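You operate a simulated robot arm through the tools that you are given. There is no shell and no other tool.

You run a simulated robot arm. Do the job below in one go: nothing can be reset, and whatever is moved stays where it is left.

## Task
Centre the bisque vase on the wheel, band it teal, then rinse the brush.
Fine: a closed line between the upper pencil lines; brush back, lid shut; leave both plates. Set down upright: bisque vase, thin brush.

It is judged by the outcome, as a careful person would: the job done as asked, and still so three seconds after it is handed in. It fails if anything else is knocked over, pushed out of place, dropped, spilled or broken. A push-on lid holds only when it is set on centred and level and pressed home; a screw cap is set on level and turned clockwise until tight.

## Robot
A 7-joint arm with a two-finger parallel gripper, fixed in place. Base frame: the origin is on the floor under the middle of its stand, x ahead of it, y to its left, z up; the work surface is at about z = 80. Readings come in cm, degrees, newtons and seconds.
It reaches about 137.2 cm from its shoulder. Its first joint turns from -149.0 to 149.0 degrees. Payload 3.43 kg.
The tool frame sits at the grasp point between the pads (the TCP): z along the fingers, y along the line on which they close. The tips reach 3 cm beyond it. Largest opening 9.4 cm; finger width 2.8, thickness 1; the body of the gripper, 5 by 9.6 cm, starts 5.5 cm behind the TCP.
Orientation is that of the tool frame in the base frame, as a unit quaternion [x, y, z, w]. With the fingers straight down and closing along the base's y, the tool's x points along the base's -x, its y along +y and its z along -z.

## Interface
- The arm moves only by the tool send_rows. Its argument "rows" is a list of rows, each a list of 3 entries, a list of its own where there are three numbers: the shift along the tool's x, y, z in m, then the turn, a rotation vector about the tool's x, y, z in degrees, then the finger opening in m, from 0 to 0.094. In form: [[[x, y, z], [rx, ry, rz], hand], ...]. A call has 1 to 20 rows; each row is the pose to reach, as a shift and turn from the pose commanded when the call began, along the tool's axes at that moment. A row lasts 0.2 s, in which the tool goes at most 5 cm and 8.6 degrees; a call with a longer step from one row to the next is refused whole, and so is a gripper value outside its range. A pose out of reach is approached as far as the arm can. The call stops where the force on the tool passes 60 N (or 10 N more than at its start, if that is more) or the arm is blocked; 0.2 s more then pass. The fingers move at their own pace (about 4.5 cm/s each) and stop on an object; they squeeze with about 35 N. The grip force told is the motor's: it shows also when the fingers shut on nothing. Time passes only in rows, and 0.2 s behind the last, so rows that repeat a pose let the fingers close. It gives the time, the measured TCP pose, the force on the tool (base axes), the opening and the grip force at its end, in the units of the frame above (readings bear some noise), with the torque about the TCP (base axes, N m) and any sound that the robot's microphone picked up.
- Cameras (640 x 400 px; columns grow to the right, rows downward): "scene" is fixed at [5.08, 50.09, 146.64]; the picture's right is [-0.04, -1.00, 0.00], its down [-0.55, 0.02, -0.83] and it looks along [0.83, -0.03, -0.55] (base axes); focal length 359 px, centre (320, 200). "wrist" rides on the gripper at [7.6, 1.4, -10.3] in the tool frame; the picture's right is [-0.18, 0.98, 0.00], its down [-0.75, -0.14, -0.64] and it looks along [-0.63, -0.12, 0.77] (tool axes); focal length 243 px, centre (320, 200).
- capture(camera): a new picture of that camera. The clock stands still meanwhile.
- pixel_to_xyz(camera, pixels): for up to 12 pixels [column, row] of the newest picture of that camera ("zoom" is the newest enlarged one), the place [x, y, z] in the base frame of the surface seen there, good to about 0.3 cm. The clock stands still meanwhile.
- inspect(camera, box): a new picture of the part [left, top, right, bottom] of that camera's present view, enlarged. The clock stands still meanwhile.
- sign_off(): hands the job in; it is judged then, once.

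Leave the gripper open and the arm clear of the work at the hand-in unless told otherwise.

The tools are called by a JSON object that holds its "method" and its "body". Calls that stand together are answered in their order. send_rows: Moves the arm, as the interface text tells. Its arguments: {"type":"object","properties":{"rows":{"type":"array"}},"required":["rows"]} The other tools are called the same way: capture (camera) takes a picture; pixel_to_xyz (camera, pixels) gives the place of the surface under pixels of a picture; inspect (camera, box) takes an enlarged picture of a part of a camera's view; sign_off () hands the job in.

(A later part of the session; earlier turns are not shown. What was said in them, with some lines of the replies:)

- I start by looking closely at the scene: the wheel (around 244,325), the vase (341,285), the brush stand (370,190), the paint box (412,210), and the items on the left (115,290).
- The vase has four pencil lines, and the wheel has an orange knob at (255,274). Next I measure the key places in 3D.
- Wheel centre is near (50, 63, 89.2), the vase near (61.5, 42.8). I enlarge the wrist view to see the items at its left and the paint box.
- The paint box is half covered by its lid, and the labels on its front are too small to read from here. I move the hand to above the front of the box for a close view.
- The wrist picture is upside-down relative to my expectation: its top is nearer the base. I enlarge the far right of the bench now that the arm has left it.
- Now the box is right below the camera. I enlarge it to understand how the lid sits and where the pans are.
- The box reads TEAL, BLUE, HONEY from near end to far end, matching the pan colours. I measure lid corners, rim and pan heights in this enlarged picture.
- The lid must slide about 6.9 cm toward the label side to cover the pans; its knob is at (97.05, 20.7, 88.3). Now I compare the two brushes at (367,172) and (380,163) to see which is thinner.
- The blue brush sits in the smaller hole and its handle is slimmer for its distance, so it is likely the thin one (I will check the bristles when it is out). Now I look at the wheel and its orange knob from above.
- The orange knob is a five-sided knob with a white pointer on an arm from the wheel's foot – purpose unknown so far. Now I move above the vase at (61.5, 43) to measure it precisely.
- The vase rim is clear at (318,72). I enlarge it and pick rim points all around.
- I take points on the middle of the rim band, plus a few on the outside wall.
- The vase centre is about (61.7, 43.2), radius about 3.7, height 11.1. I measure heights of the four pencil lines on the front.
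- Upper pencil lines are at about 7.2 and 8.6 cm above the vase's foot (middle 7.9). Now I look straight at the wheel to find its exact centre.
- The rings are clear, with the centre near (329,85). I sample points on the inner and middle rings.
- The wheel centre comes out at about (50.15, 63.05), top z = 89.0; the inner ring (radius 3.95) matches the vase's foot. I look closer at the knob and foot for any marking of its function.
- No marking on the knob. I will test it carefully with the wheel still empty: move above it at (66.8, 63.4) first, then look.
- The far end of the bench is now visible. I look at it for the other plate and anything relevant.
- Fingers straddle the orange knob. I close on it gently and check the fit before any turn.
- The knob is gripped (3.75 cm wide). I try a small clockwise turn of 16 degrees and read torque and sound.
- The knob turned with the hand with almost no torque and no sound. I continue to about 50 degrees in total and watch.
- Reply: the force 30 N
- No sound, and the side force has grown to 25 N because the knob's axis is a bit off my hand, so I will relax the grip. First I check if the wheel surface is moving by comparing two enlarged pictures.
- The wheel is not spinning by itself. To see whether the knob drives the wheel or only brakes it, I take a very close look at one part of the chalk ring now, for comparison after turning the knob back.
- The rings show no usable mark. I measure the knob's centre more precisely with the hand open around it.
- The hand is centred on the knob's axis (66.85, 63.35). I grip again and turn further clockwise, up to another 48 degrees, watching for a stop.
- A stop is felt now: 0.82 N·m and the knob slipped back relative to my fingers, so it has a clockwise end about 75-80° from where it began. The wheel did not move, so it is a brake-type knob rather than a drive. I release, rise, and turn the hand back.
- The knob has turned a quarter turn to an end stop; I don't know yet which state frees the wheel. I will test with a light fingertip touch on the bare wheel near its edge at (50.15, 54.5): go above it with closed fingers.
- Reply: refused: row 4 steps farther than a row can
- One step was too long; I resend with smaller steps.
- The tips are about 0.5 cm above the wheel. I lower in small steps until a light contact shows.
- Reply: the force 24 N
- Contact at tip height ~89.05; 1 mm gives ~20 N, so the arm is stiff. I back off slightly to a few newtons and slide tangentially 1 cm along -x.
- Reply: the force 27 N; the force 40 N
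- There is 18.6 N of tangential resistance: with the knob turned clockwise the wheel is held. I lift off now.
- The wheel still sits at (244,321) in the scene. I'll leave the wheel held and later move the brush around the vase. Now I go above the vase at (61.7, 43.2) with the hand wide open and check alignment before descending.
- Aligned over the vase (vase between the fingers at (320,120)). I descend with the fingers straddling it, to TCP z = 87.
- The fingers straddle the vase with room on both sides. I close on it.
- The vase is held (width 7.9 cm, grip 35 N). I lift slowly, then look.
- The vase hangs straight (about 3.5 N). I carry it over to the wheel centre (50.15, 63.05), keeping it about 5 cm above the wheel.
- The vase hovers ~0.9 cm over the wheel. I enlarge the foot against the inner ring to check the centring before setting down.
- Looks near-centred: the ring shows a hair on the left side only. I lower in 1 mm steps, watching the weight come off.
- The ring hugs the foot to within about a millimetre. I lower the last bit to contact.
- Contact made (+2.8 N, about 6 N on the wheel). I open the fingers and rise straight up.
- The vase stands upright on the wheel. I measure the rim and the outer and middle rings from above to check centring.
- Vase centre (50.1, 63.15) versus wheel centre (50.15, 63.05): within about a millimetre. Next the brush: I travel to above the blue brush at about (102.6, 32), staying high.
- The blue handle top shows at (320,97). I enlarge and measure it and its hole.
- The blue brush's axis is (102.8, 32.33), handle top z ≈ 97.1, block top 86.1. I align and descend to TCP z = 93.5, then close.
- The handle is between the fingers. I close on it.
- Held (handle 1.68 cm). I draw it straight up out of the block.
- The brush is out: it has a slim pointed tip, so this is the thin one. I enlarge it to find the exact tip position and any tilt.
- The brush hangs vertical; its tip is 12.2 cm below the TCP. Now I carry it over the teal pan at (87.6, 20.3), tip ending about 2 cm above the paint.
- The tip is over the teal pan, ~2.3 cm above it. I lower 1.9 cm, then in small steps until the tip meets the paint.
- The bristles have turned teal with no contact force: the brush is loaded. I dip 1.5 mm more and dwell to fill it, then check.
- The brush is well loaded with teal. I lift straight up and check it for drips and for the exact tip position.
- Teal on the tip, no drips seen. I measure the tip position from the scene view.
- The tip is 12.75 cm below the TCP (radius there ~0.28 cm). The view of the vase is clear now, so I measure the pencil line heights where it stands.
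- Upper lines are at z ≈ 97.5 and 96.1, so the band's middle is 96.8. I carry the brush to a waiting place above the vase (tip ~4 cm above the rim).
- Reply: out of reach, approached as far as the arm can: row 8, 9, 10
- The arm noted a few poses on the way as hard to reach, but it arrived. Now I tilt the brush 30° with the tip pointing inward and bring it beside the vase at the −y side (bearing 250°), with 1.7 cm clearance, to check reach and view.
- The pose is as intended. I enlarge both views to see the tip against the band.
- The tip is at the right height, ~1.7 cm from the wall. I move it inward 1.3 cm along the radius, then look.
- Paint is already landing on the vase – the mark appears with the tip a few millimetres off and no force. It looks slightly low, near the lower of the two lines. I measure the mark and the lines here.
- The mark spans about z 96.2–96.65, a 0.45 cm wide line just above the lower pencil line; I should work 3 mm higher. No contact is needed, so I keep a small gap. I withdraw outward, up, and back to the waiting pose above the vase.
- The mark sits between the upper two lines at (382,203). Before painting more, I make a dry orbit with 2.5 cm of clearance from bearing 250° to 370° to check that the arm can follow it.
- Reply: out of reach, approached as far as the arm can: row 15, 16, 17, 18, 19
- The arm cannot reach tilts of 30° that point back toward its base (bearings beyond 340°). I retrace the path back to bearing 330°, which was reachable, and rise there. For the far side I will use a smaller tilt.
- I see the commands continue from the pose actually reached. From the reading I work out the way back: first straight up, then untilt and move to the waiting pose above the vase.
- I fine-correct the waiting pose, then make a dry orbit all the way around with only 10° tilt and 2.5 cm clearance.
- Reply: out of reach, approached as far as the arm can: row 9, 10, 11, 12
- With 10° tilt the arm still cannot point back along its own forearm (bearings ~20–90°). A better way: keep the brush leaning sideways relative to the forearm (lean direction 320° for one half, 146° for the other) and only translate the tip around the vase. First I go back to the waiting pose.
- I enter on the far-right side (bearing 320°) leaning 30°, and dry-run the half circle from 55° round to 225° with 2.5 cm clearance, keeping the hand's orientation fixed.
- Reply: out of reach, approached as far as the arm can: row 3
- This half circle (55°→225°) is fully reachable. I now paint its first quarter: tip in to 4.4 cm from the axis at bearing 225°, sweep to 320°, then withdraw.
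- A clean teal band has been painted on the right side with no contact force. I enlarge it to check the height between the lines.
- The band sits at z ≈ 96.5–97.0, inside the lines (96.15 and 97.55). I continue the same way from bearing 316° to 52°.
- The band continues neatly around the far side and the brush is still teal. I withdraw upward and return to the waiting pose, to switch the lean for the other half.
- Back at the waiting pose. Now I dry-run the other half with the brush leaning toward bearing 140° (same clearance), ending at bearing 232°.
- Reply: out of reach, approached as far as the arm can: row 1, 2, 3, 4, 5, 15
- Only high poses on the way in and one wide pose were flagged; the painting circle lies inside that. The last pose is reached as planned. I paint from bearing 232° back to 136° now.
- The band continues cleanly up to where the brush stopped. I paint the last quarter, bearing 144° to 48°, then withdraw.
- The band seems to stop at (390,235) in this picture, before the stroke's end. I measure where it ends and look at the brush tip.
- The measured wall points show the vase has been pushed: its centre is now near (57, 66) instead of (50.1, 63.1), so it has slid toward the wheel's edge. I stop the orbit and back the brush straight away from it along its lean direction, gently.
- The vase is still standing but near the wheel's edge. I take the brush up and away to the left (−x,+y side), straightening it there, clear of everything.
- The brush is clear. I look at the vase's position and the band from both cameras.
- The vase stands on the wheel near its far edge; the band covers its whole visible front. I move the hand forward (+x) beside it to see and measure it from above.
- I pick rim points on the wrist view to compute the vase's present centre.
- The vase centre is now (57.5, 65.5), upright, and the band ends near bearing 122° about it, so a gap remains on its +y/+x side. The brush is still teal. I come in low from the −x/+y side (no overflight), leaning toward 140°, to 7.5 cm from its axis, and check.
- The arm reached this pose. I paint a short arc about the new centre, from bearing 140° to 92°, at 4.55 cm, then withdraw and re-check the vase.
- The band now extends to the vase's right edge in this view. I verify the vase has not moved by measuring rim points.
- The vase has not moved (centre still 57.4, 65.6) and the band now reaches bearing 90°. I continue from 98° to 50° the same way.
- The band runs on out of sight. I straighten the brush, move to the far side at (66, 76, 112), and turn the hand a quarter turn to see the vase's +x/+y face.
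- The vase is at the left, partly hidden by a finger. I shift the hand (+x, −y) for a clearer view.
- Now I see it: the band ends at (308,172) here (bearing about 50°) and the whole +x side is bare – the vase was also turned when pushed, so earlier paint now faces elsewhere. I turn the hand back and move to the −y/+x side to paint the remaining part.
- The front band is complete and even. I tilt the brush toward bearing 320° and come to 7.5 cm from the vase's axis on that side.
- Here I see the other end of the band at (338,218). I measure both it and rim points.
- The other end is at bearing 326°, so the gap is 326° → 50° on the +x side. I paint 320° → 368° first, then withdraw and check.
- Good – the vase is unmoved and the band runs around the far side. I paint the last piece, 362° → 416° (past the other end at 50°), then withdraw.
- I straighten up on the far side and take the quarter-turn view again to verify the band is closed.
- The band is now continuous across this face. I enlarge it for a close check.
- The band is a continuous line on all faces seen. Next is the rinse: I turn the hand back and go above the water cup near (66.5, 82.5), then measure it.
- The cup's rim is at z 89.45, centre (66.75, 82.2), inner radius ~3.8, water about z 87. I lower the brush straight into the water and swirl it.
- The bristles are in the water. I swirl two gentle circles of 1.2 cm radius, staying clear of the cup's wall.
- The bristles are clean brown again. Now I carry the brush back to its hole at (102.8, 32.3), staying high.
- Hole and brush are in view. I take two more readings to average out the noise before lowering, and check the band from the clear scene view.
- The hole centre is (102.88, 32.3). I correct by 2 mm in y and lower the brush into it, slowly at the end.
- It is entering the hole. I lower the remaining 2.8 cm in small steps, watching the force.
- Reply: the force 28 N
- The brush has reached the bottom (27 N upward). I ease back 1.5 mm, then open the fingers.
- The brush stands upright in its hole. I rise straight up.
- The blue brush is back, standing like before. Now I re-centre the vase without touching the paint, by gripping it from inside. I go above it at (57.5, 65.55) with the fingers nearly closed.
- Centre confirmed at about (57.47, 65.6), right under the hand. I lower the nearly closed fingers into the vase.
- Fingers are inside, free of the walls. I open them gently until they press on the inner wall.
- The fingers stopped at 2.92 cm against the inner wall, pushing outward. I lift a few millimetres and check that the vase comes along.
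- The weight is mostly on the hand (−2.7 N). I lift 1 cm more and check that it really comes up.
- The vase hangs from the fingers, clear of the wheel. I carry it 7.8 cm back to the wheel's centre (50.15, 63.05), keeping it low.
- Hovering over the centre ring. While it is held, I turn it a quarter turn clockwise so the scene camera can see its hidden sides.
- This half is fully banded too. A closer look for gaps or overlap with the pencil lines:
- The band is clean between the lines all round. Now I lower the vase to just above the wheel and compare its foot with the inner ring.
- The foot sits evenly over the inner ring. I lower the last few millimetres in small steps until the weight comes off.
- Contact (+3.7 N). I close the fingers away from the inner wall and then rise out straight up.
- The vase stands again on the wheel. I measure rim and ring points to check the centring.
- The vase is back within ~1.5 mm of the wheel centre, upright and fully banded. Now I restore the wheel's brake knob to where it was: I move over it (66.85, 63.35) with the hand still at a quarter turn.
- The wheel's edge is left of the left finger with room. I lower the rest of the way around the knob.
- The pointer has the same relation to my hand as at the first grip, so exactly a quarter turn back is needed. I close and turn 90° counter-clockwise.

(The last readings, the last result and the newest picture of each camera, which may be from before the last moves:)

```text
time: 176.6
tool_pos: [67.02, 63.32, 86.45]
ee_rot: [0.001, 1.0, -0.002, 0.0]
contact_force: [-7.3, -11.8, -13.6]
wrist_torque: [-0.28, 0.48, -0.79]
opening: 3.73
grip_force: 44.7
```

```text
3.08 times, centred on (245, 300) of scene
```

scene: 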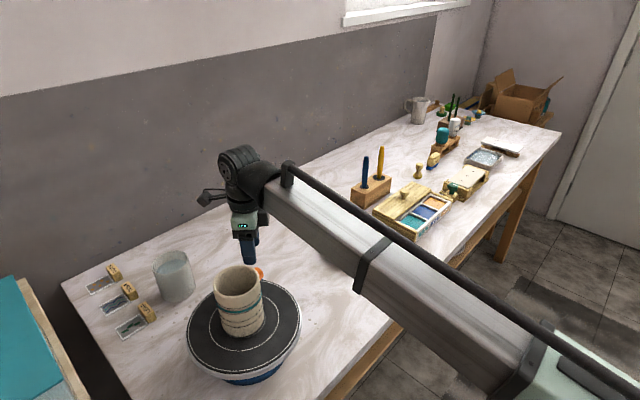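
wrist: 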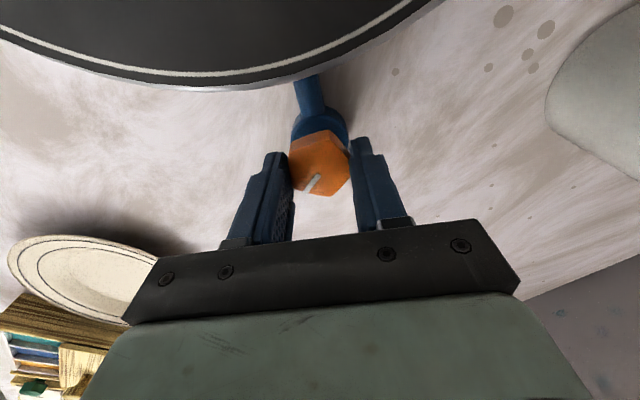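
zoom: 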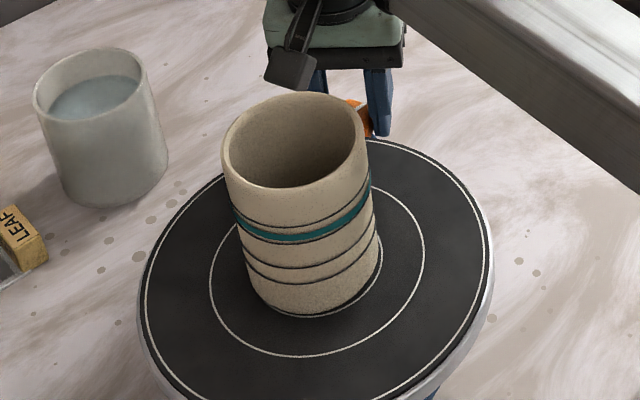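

The knob is back at its original pointer direction (its counter-clockwise stop). I release and rise straight up.

{"method": "send_rows", "body": {"rows": [[[0, 0, 0], [0, 0, 0], 0.045], [[0, 0, 0], [0, 0, 0], 0.055], [[0, 0, 0], [0, 0, 0], 0.06], [[0, 0, -0.03], [0, 0, 0], 0.06], [[0, 0, -0.07], [0, 0, 0], 0.06], [[0, 0, -0.11], [0, 0, 0], 0.06], [[0, 0, -0.15], [0, 0, 0], 0.06], [[0, 0, -0.2], [0, 0, 0], 0.06], [[0, 0, -0.25], [0, 0, 0], 0.06]]}}

{"method": "capture", "body": {"camera": "wrist"}}

{"method": "inspect", "body": {"camera": "scene", "box": [185, 255, 305, 385]}}

```text
time: 178.6
tool_pos: [66.93, 63.43, 111.39]
ee_rot: [0.0, 1.0, -0.001, 0.0]
contact_force: [-0.6, 1.1, -0.3]
wrist_torque: [0.0, 0.02, -0.04]
opening: 6.02
grip_force: 0.1
```

```text
taken
```

wrist: 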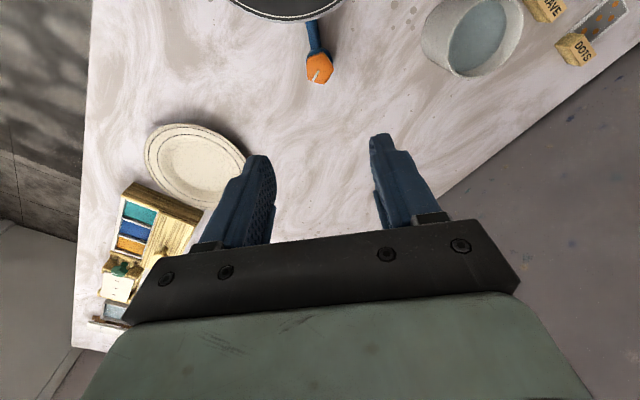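

```text
3.08 times, centred on (245, 320) of scene
```

zoom: 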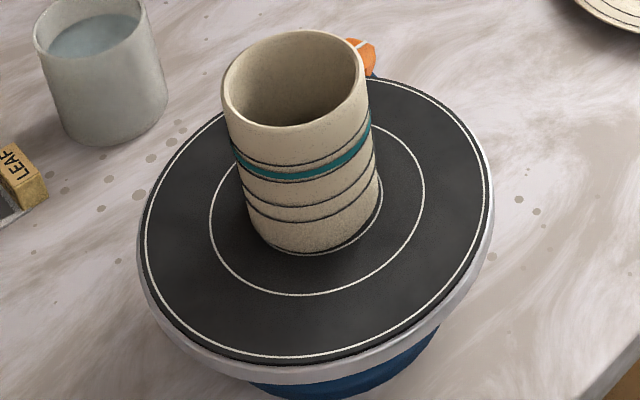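

The vase is still centred and upright. Last job: the paint box lid. I travel to above the lid's knob at (97, 20.7) and look closely.

{"method": "send_rows", "body": {"rows": [[[-0.0251, -0.0356, 0], [0, 0, 0], 0.06], [[-0.0502, -0.0712, 0], [0, 0, 0], 0.06], [[-0.0753, -0.1068, 0], [0, 0, 0], 0.06], [[-0.1003, -0.1423, 0], [0, 0, 0], 0.06], [[-0.1254, -0.1779, 0], [0, 0, 0], 0.06], [[-0.1505, -0.2135, 0], [0, 0, 0], 0.06], [[-0.1756, -0.2491, 0], [0, 0, 0], 0.06], [[-0.2007, -0.2847, 0], [0, 0, 0], 0.06], [[-0.2258, -0.3203, 0], [0, 0, 0], 0.06], [[-0.2508, -0.3558, 0], [0, 0, 0], 0.06], [[-0.2759, -0.3914, 0.01], [0, 0, 0], 0.06], [[-0.301, -0.427, 0.03], [0, 0, 0], 0.06], [[-0.301, -0.427, 0.05], [0, 0, 0], 0.06], [[-0.301, -0.427, 0.05], [0, 0, 0], 0.06]]}}

{"method": "capture", "body": {"camera": "wrist"}}

{"method": "inspect", "body": {"camera": "wrist", "box": [220, 0, 440, 170]}}

{"method": "inspect", "body": {"camera": "scene", "box": [365, 175, 465, 245]}}

```text
time: 181.6
tool_pos: [97.13, 20.64, 106.57]
ee_rot: [0.0, 1.0, 0.0, -0.001]
contact_force: [0.3, 0.9, 0.9]
wrist_torque: [-0.01, 0.0, 0.01]
opening: 5.99
grip_force: 0.0
```

```text
taken
```

wrist: 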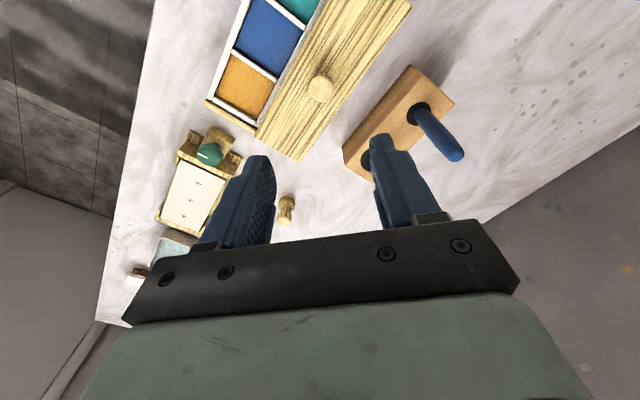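

```text
2.35 times, centred on (330, 85) of wrist
```

zoom: 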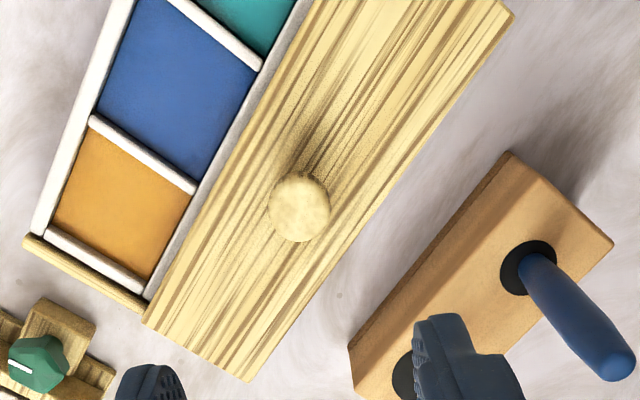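

```text
5.71 times, centred on (415, 210) of scene
```

zoom: 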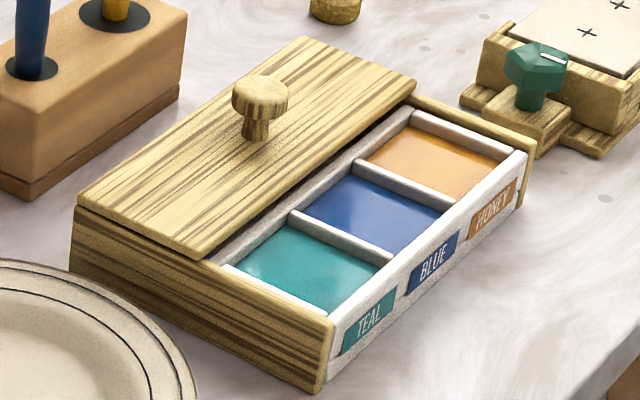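

The lid lies on the box's end panels and must slide toward the label side. I measure lid edges and the box's front edge again for the exact distance and direction.

{"method": "pixel_to_xyz", "body": {"camera": "zoom", "pixels": [[203, 252], [413, 84], [82, 197], [304, 42], [330, 317], [522, 152], [318, 300], [518, 140], [255, 92], [262, 78], [235, 266], [345, 330]]}}

{"method": "pixel_to_xyz", "body": {"camera": "zoom", "pixels": [[203, 252], [413, 84], [82, 197], [304, 42], [330, 317], [522, 152], [318, 300], [518, 140], [255, 92], [262, 78], [235, 266], [345, 330]]}}

{"method": "pixel_to_xyz", "body": {"camera": "wrist", "pixels": [[320, 89], [308, 88], [333, 88], [320, 78], [320, 100], [232, 104], [255, 130], [208, 100], [262, 128], [300, 159], [345, 40], [280, 100]]}}

```text
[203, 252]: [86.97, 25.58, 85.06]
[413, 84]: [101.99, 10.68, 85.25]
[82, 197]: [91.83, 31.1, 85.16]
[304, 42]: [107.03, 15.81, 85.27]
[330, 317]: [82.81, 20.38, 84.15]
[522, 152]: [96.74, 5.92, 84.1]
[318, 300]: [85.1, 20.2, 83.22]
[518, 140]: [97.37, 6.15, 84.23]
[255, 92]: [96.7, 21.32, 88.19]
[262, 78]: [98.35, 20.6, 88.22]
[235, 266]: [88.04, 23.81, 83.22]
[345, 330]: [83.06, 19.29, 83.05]
```

```text
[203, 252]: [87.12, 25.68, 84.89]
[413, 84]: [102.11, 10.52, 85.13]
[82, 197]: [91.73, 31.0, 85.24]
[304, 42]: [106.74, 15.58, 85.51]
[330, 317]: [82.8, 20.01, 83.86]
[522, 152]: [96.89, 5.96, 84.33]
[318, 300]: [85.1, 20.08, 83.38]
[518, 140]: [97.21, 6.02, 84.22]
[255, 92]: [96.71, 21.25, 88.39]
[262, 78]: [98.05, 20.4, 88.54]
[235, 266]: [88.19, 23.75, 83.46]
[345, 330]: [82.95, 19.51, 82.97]
```

```text
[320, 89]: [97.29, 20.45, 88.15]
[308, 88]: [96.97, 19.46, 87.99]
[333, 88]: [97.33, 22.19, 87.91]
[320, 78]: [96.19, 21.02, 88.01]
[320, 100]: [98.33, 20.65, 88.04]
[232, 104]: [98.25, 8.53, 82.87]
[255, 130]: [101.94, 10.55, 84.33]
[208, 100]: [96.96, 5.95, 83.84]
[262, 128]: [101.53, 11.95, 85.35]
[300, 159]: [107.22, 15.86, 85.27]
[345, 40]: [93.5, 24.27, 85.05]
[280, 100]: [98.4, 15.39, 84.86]
```

The lid must move 6.9 cm along (−0.71, −0.71); its knob is at (97.2, 20.75), top z 88.1. I turn the hand 45° so the fingers close along the slide direction, and descend around the knob.

{"method": "send_rows", "body": {"rows": [[[0, 0, 0], [0, 0, 7.5], 0.06], [[0, 0, 0.01], [0, 0, 15], 0.06], [[0, 0, 0.03], [0, 0, 22.5], 0.06], [[0, 0, 0.05], [0, 0, 30], 0.06], [[0, 0, 0.07], [0, 0, 37.5], 0.06], [[0, 0, 0.09], [0, 0, 45], 0.06], [[0, 0, 0.12], [0, 0, 45], 0.06], [[0, 0, 0.14], [0, 0, 45], 0.06], [[0, 0, 0.14], [0, 0, 45], 0.06]]}}

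{"method": "capture", "body": {"camera": "wrist"}}

{"method": "inspect", "body": {"camera": "scene", "box": [350, 130, 470, 245]}}

```text
time: 183.6
tool_pos: [96.94, 20.67, 92.41]
ee_rot: [0.384, 0.923, 0.0, 0.0]
contact_force: [-0.4, -0.2, -0.1]
wrist_torque: [-0.01, 0.0, -0.02]
opening: 6.0
grip_force: 0.0
```

```text
taken
```

wrist: 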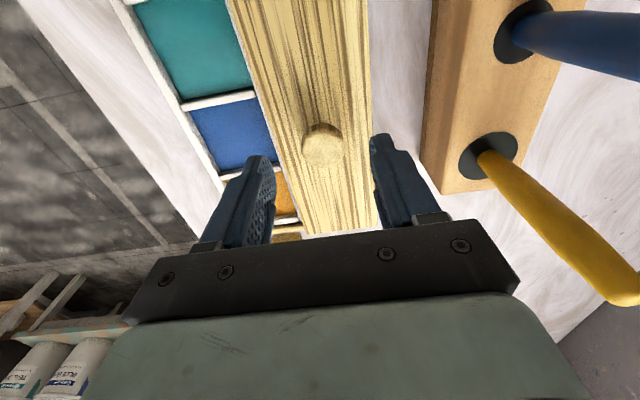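

```text
3.48 times, centred on (410, 188) of scene
```

zoom: 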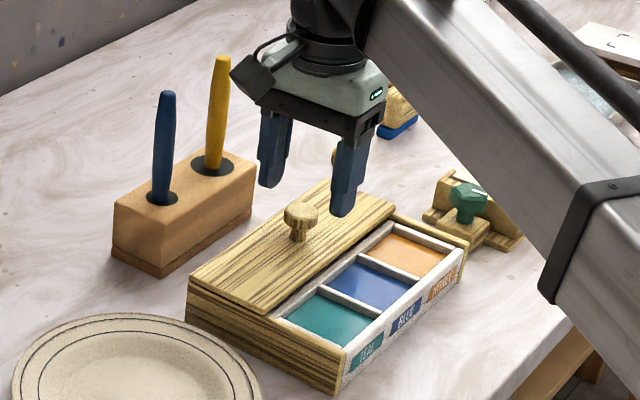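

The knob is between the fingers. I lower to TCP z = 88.7 (tips 0.5 cm above the lid) and look again.

{"method": "send_rows", "body": {"rows": [[[0, 0.0015, 0.015], [0, 0, 0], 0.06], [[0, 0.0015, 0.03], [0, 0, 0], 0.06], [[0, 0.0015, 0.037], [0, 0, 0], 0.06], [[0, 0.0015, 0.037], [0, 0, 0], 0.06]]}}

{"method": "capture", "body": {"camera": "wrist"}}

{"method": "inspect", "body": {"camera": "scene", "box": [370, 160, 450, 240]}}

```text
time: 184.6
tool_pos: [97.14, 20.72, 88.67]
ee_rot: [0.383, 0.924, -0.001, 0.0]
contact_force: [0.2, 0.0, 0.4]
wrist_torque: [0.04, 0.03, 0.01]
opening: 6.0
grip_force: 0.1
```

```text
taken
```

wrist: 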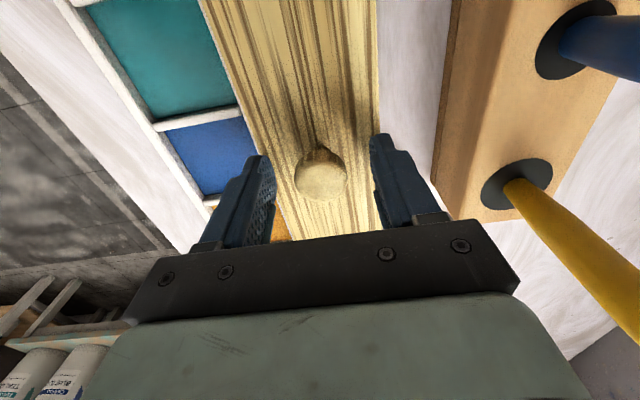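

```text
5.00 times, centred on (410, 200) of scene
```

zoom: 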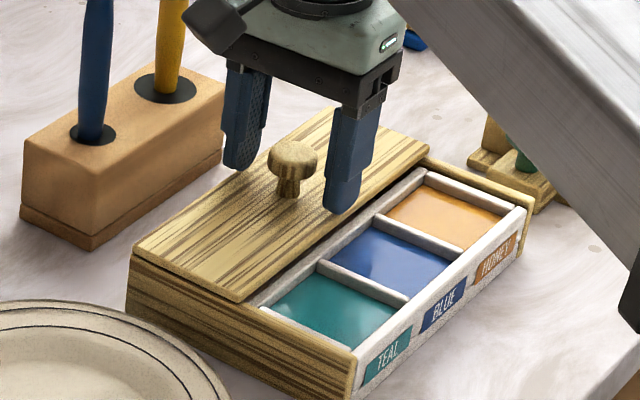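

The knob is nicely between the pads. I close on it.

{"method": "send_rows", "body": {"rows": [[[0, 0, 0], [0, 0, 0], 0.04], [[0, 0, 0], [0, 0, 0], 0.03], [[0, 0, 0], [0, 0, 0], 0.02], [[0, 0, 0], [0, 0, 0], 0.02]]}}

```text
time: 185.6
tool_pos: [97.11, 20.77, 88.56]
ee_rot: [0.383, 0.924, -0.001, -0.001]
contact_force: [-1.0, -0.1, -0.2]
wrist_torque: [0.0, -0.01, 0.01]
opening: 2.87
grip_force: 45.2
```

Gripped (2.87 cm). I slide 1 cm toward the label side and check the resistance.

{"method": "send_rows", "body": {"rows": [[[0, -0.003, 0], [0, 0, 0], 0.02], [[0, -0.006, 0], [0, 0, 0], 0.02], [[0, -0.01, 0], [0, 0, 0], 0.02], [[0, -0.01, 0], [0, 0, 0], 0.02]]}}

{"method": "inspect", "body": {"camera": "scene", "box": [370, 170, 450, 245]}}

```text
time: 186.6
tool_pos: [96.38, 20.06, 88.61]
ee_rot: [0.382, 0.924, 0.0, 0.0]
contact_force: [-1.5, 1.8, -7.6]
wrist_torque: [0.0, -0.07, 0.02]
opening: 2.84
grip_force: 45.4
```

```text
5.33 times, centred on (410, 208) of scene
```

zoom: 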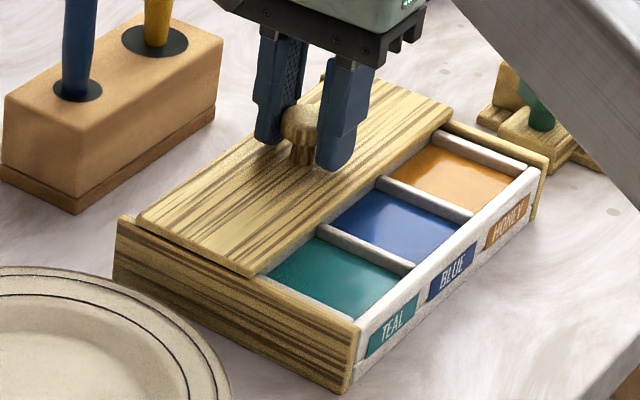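

The lid moved with light resistance (about 2 N sideways, 7.6 N down). Its left edge now looks inset from the panel, so I measure the corners again before going on.

{"method": "pixel_to_xyz", "body": {"camera": "zoom", "pixels": [[145, 220], [250, 268], [450, 115], [345, 75], [122, 222], [352, 328], [200, 200], [400, 130], [440, 125], [535, 160], [330, 265], [470, 185]]}}

{"method": "capture", "body": {"camera": "wrist"}}

{"method": "inspect", "body": {"camera": "scene", "box": [378, 200, 418, 235]}}

```text
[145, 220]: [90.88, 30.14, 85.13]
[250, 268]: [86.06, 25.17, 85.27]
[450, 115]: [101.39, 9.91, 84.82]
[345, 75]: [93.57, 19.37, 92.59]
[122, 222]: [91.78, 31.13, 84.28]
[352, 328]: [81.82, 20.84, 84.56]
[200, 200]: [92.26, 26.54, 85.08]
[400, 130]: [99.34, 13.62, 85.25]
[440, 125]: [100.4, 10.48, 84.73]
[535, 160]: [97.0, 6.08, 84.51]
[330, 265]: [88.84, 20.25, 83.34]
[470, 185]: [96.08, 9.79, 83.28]
```

```text
taken
```

wrist: 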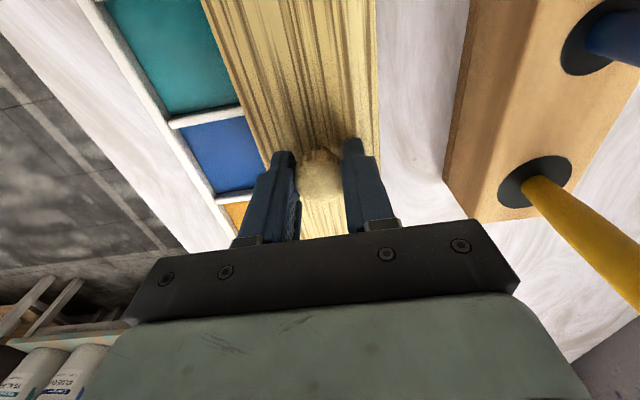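

```text
11.43 times, centred on (398, 218) of scene
```

zoom: 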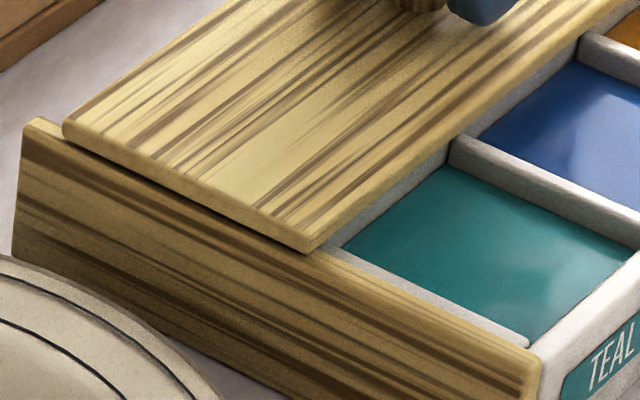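

The lid slides true (about 1 cm). I continue 4.5 cm more at a slow pace and check the forces.

{"method": "send_rows", "body": {"rows": [[[0, -0.005, 0], [0, 0, 0], 0.02], [[0, -0.01, 0], [0, 0, 0], 0.02], [[0, -0.015, 0], [0, 0, 0], 0.02], [[0, -0.02, 0], [0, 0, 0], 0.02], [[0, -0.025, 0], [0, 0, 0], 0.02], [[0, -0.03, 0], [0, 0, 0], 0.02], [[0, -0.035, 0], [0, 0, 0], 0.02], [[0, -0.04, 0], [0, 0, 0], 0.02], [[0, -0.045, 0], [0, 0, 0], 0.02], [[0, -0.045, 0], [0, 0, 0], 0.02]]}}

{"method": "inspect", "body": {"camera": "scene", "box": [365, 170, 455, 250]}}

```text
time: 188.8
tool_pos: [93.17, 16.76, 88.54]
ee_rot: [0.383, 0.924, -0.001, 0.0]
contact_force: [-4.2, 4.4, -19.0]
wrist_torque: [0.19, 0.22, -0.02]
opening: 2.87
grip_force: 45.3
```

```text
5.00 times, centred on (410, 210) of scene
```

zoom: 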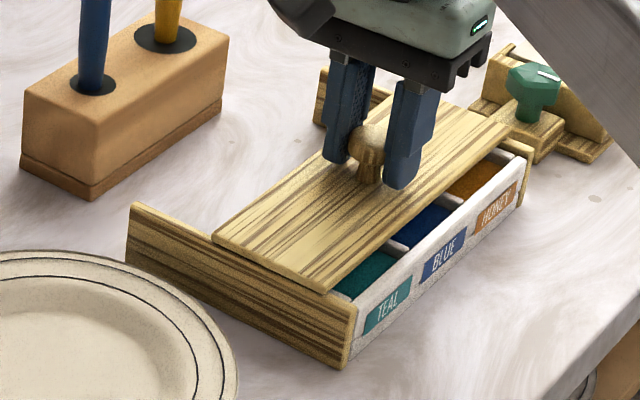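

Nearly there – about 1.4 cm of the pans still shows. The lid is pulling down with 19 N, so I lower the hand 0.8 mm while sliding the rest in small steps.

{"method": "send_rows", "body": {"rows": [[[0, 0, 0.0008], [0, 0, 0], 0.02], [[0, -0.003, 0.0008], [0, 0, 0], 0.02], [[0, -0.006, 0.0008], [0, 0, 0], 0.02], [[0, -0.009, 0.0008], [0, 0, 0], 0.02], [[0, -0.009, 0.0008], [0, 0, 0], 0.02]]}}

{"method": "inspect", "body": {"camera": "scene", "box": [365, 170, 455, 250]}}

```text
time: 190.0
tool_pos: [92.49, 16.16, 88.55]
ee_rot: [0.383, 0.924, 0.0, 0.001]
contact_force: [-2.2, 3.3, -1.8]
wrist_torque: [0.11, 0.02, 0.03]
opening: 2.87
grip_force: 44.8
```

```text
5.00 times, centred on (410, 210) of scene
```

zoom: 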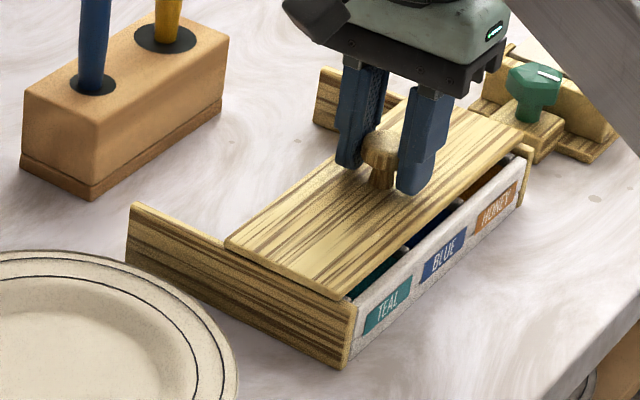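

About 0.5 cm remains. I slide in 2 mm steps until the lid is flush with the front or meets its stop.

{"method": "send_rows", "body": {"rows": [[[0, -0.002, 0], [0, 0, 0], 0.02], [[0, -0.004, 0], [0, 0, 0], 0.02], [[0, -0.004, 0], [0, 0, 0], 0.02]]}}

{"method": "inspect", "body": {"camera": "scene", "box": [375, 180, 450, 245]}}

```text
time: 190.8
tool_pos: [92.23, 15.98, 88.69]
ee_rot: [0.383, 0.924, -0.001, 0.0]
contact_force: [-1.8, 2.0, 0.2]
wrist_torque: [-0.12, -0.14, 0.0]
opening: 2.88
grip_force: 45.3
```

```text
6.15 times, centred on (412, 212) of scene
```

zoom: 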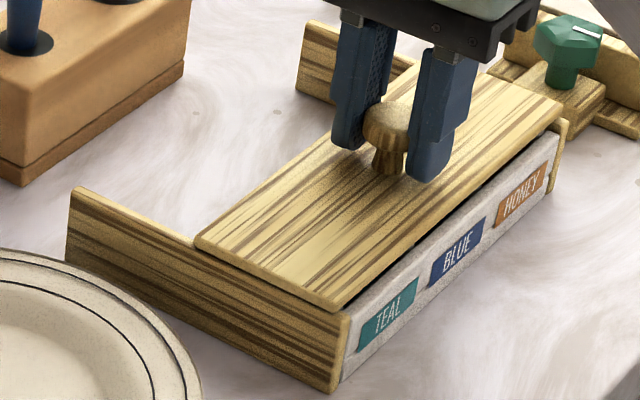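

{"method": "send_rows", "body": {"rows": [[[0, -0.001, 0], [0, 0, 0], 0.02], [[0, -0.002, 0], [0, 0, 0], 0.02], [[0, -0.002, 0], [0, 0, 0], 0.02]]}}

{"method": "inspect", "body": {"camera": "scene", "box": [385, 195, 445, 245]}}

{"method": "capture", "body": {"camera": "wrist"}}

```text
time: 191.6
tool_pos: [92.13, 15.75, 88.59]
ee_rot: [0.383, 0.924, 0.0, -0.001]
contact_force: [0.0, 0.7, -2.2]
wrist_torque: [0.02, -0.02, 0.0]
opening: 2.86
grip_force: 44.9
```

```text
8.00 times, centred on (415, 220) of scene
```

zoom: 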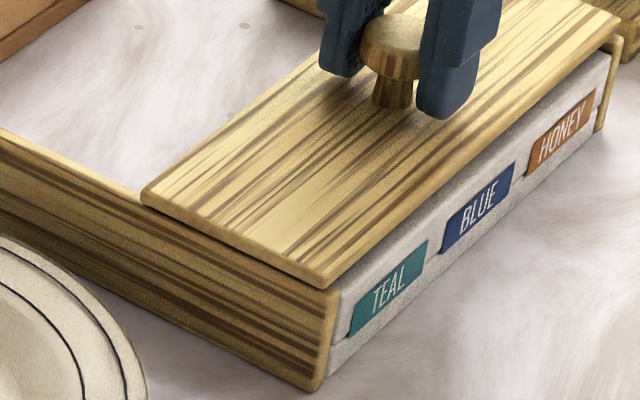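

```text
taken
```

wrist: 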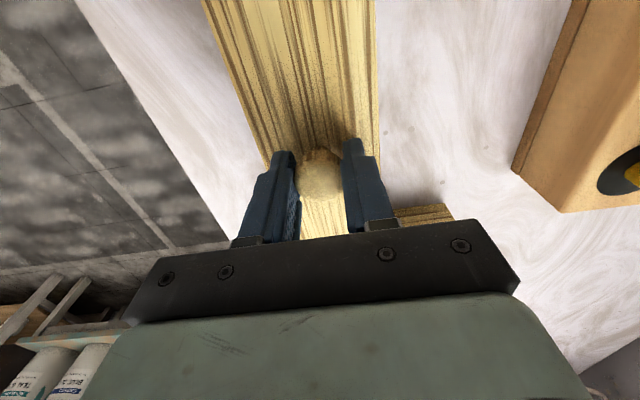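

The pans are covered and the lid looks flush. I push 1 mm more to see if it is at its stop.

{"method": "send_rows", "body": {"rows": [[[0, -0.001, 0], [0, 0, 0], 0.02]]}}

{"method": "pixel_to_xyz", "body": {"camera": "zoom", "pixels": [[320, 276], [612, 25], [145, 193], [328, 292], [330, 330], [200, 160], [610, 60], [606, 110]]}}

```text
time: 192.0
tool_pos: [92.16, 15.85, 88.6]
ee_rot: [0.382, 0.924, 0.0, 0.0]
contact_force: [0.7, -0.3, -2.4]
wrist_torque: [-0.02, -0.06, 0.0]
opening: 2.86
grip_force: 45.0
```

```text
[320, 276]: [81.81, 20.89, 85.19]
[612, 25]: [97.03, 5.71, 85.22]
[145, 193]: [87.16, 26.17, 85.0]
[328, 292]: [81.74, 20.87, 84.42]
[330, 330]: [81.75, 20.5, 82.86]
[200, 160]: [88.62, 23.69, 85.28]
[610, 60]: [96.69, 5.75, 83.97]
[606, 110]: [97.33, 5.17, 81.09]
```

The lid's front edge is flush with the box front to about a millimetre (81.8, 20.9 against 81.75, 20.9). I open the hand and rise.

{"method": "send_rows", "body": {"rows": [[[0, 0, 0], [0, 0, 0], 0.04], [[0, 0, 0], [0, 0, 0], 0.055], [[0, 0, 0], [0, 0, 0], 0.06], [[0, 0, -0.02], [0, 0, 0], 0.06], [[0, 0, -0.05], [0, 0, 0], 0.06], [[0, 0, -0.09], [0, 0, 0], 0.06], [[0, 0, -0.13], [0, 0, 0], 0.06], [[0, 0, -0.17], [0, 0, 0], 0.06], [[0, 0, -0.2], [0, 0, 0], 0.06]]}}

{"method": "capture", "body": {"camera": "wrist"}}

{"method": "inspect", "body": {"camera": "scene", "box": [360, 165, 460, 250]}}

```text
time: 194.0
tool_pos: [92.13, 15.84, 108.77]
ee_rot: [0.384, 0.923, -0.001, 0.0]
contact_force: [0.3, -0.4, 0.5]
wrist_torque: [0.0, 0.04, 0.01]
opening: 6.01
grip_force: 0.0
```

```text
taken
```

wrist: 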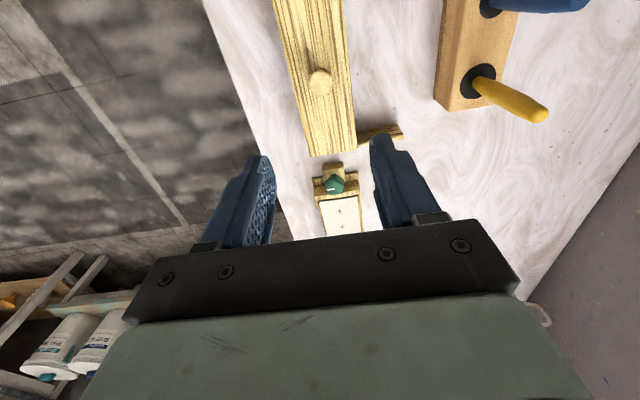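

```text
4.71 times, centred on (410, 208) of scene
```

zoom: 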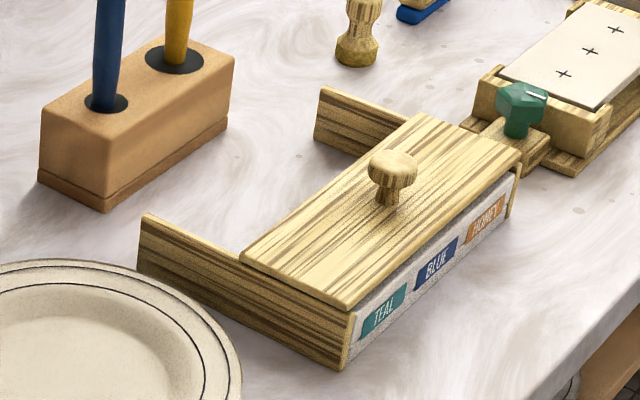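

The lid is shut. I now bring the arm back to its starting pose, hand open and clear, and then check everything once more.

{"method": "send_rows", "body": {"rows": [[[0, 0, -0.03], [0, 0, 0], 0.07], [[0, 0, -0.06], [0, 0, -5], 0.08], [[0.03, 0.026, -0.08], [0, 0, -11], 0.094], [[0.06, 0.052, -0.088], [0, 0, -18], 0.094], [[0.09, 0.078, -0.088], [0, 0, -25], 0.094], [[0.12, 0.104, -0.088], [0, 0, -32], 0.094], [[0.15, 0.13, -0.088], [0, 0, -39], 0.094], [[0.1845, 0.159, -0.088], [0, 0, -45], 0.094], [[0.1845, 0.159, -0.088], [0, 0, -45], 0.094]]}}

{"method": "capture", "body": {"camera": "scene"}}

{"method": "inspect", "body": {"camera": "scene", "box": [200, 255, 280, 345]}}

{"method": "capture", "body": {"camera": "wrist"}}

```text
time: 196.0
tool_pos: [90.23, 40.2, 117.48]
ee_rot: [0.0, 1.0, -0.001, 0.0]
contact_force: [-0.2, -0.5, 0.5]
wrist_torque: [0.05, 0.02, -0.01]
opening: 9.39
grip_force: 0.1
```

```text
taken
```

scene: 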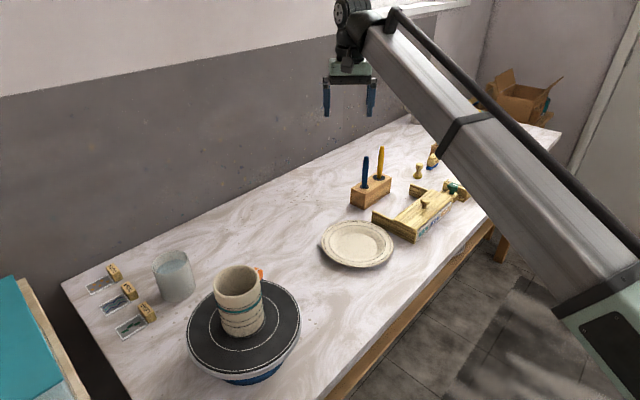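

```text
4.44 times, centred on (240, 300) of scene
```

zoom: 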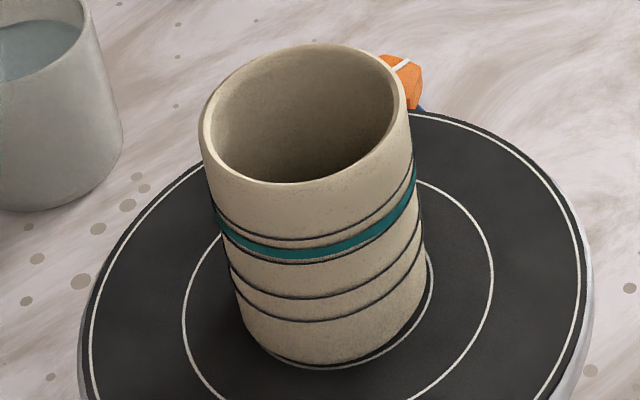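

```text
taken
```

wrist: 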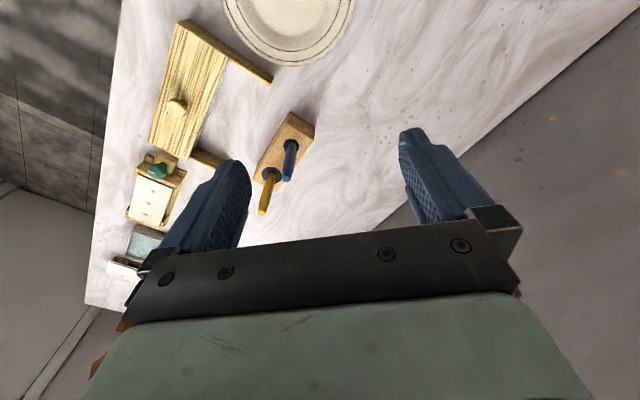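

Everything checks out. The vase is upright and centred on the wheel with a closed teal band between the upper lines. The rinsed blue brush stands in its block, the lid is shut, the knob is back as it was, and both plates are untouched. The hand is open and clear, so I hand in.

{"method": "sign_off", "body": {}}

```text
The job is handed in.
```

The job is handed in. The vase stands upright on the wheel, about 1–2 mm off centre, with a teal band between the upper two pencil lines.

- **Band:** Every side I could see shows one unbroken teal line between the upper pencil lines, slightly nearer the lower of the two.
- **Brush:** I used the blue-handled one, which has the slim tip. I rinsed it in the water cup until the bristles showed brown again, and it stands upright in its hole.
- **Lid:** It is slid over the paints, flush with the box front to about a millimetre.
- **Rest of the bench:** I did not touch either plate. The hand is open and the arm is back at its starting pose.

**What went wrong:** partway through the banding, the brush knocked the vase to the far edge of the wheel and turned it. It stayed upright. I finished the band there, then gripped it from the inside and set it back on centre without touching the paint.

I also turned the orange knob on the wheel a quarter turn to see what it did, and turned it back to where it was at the end.
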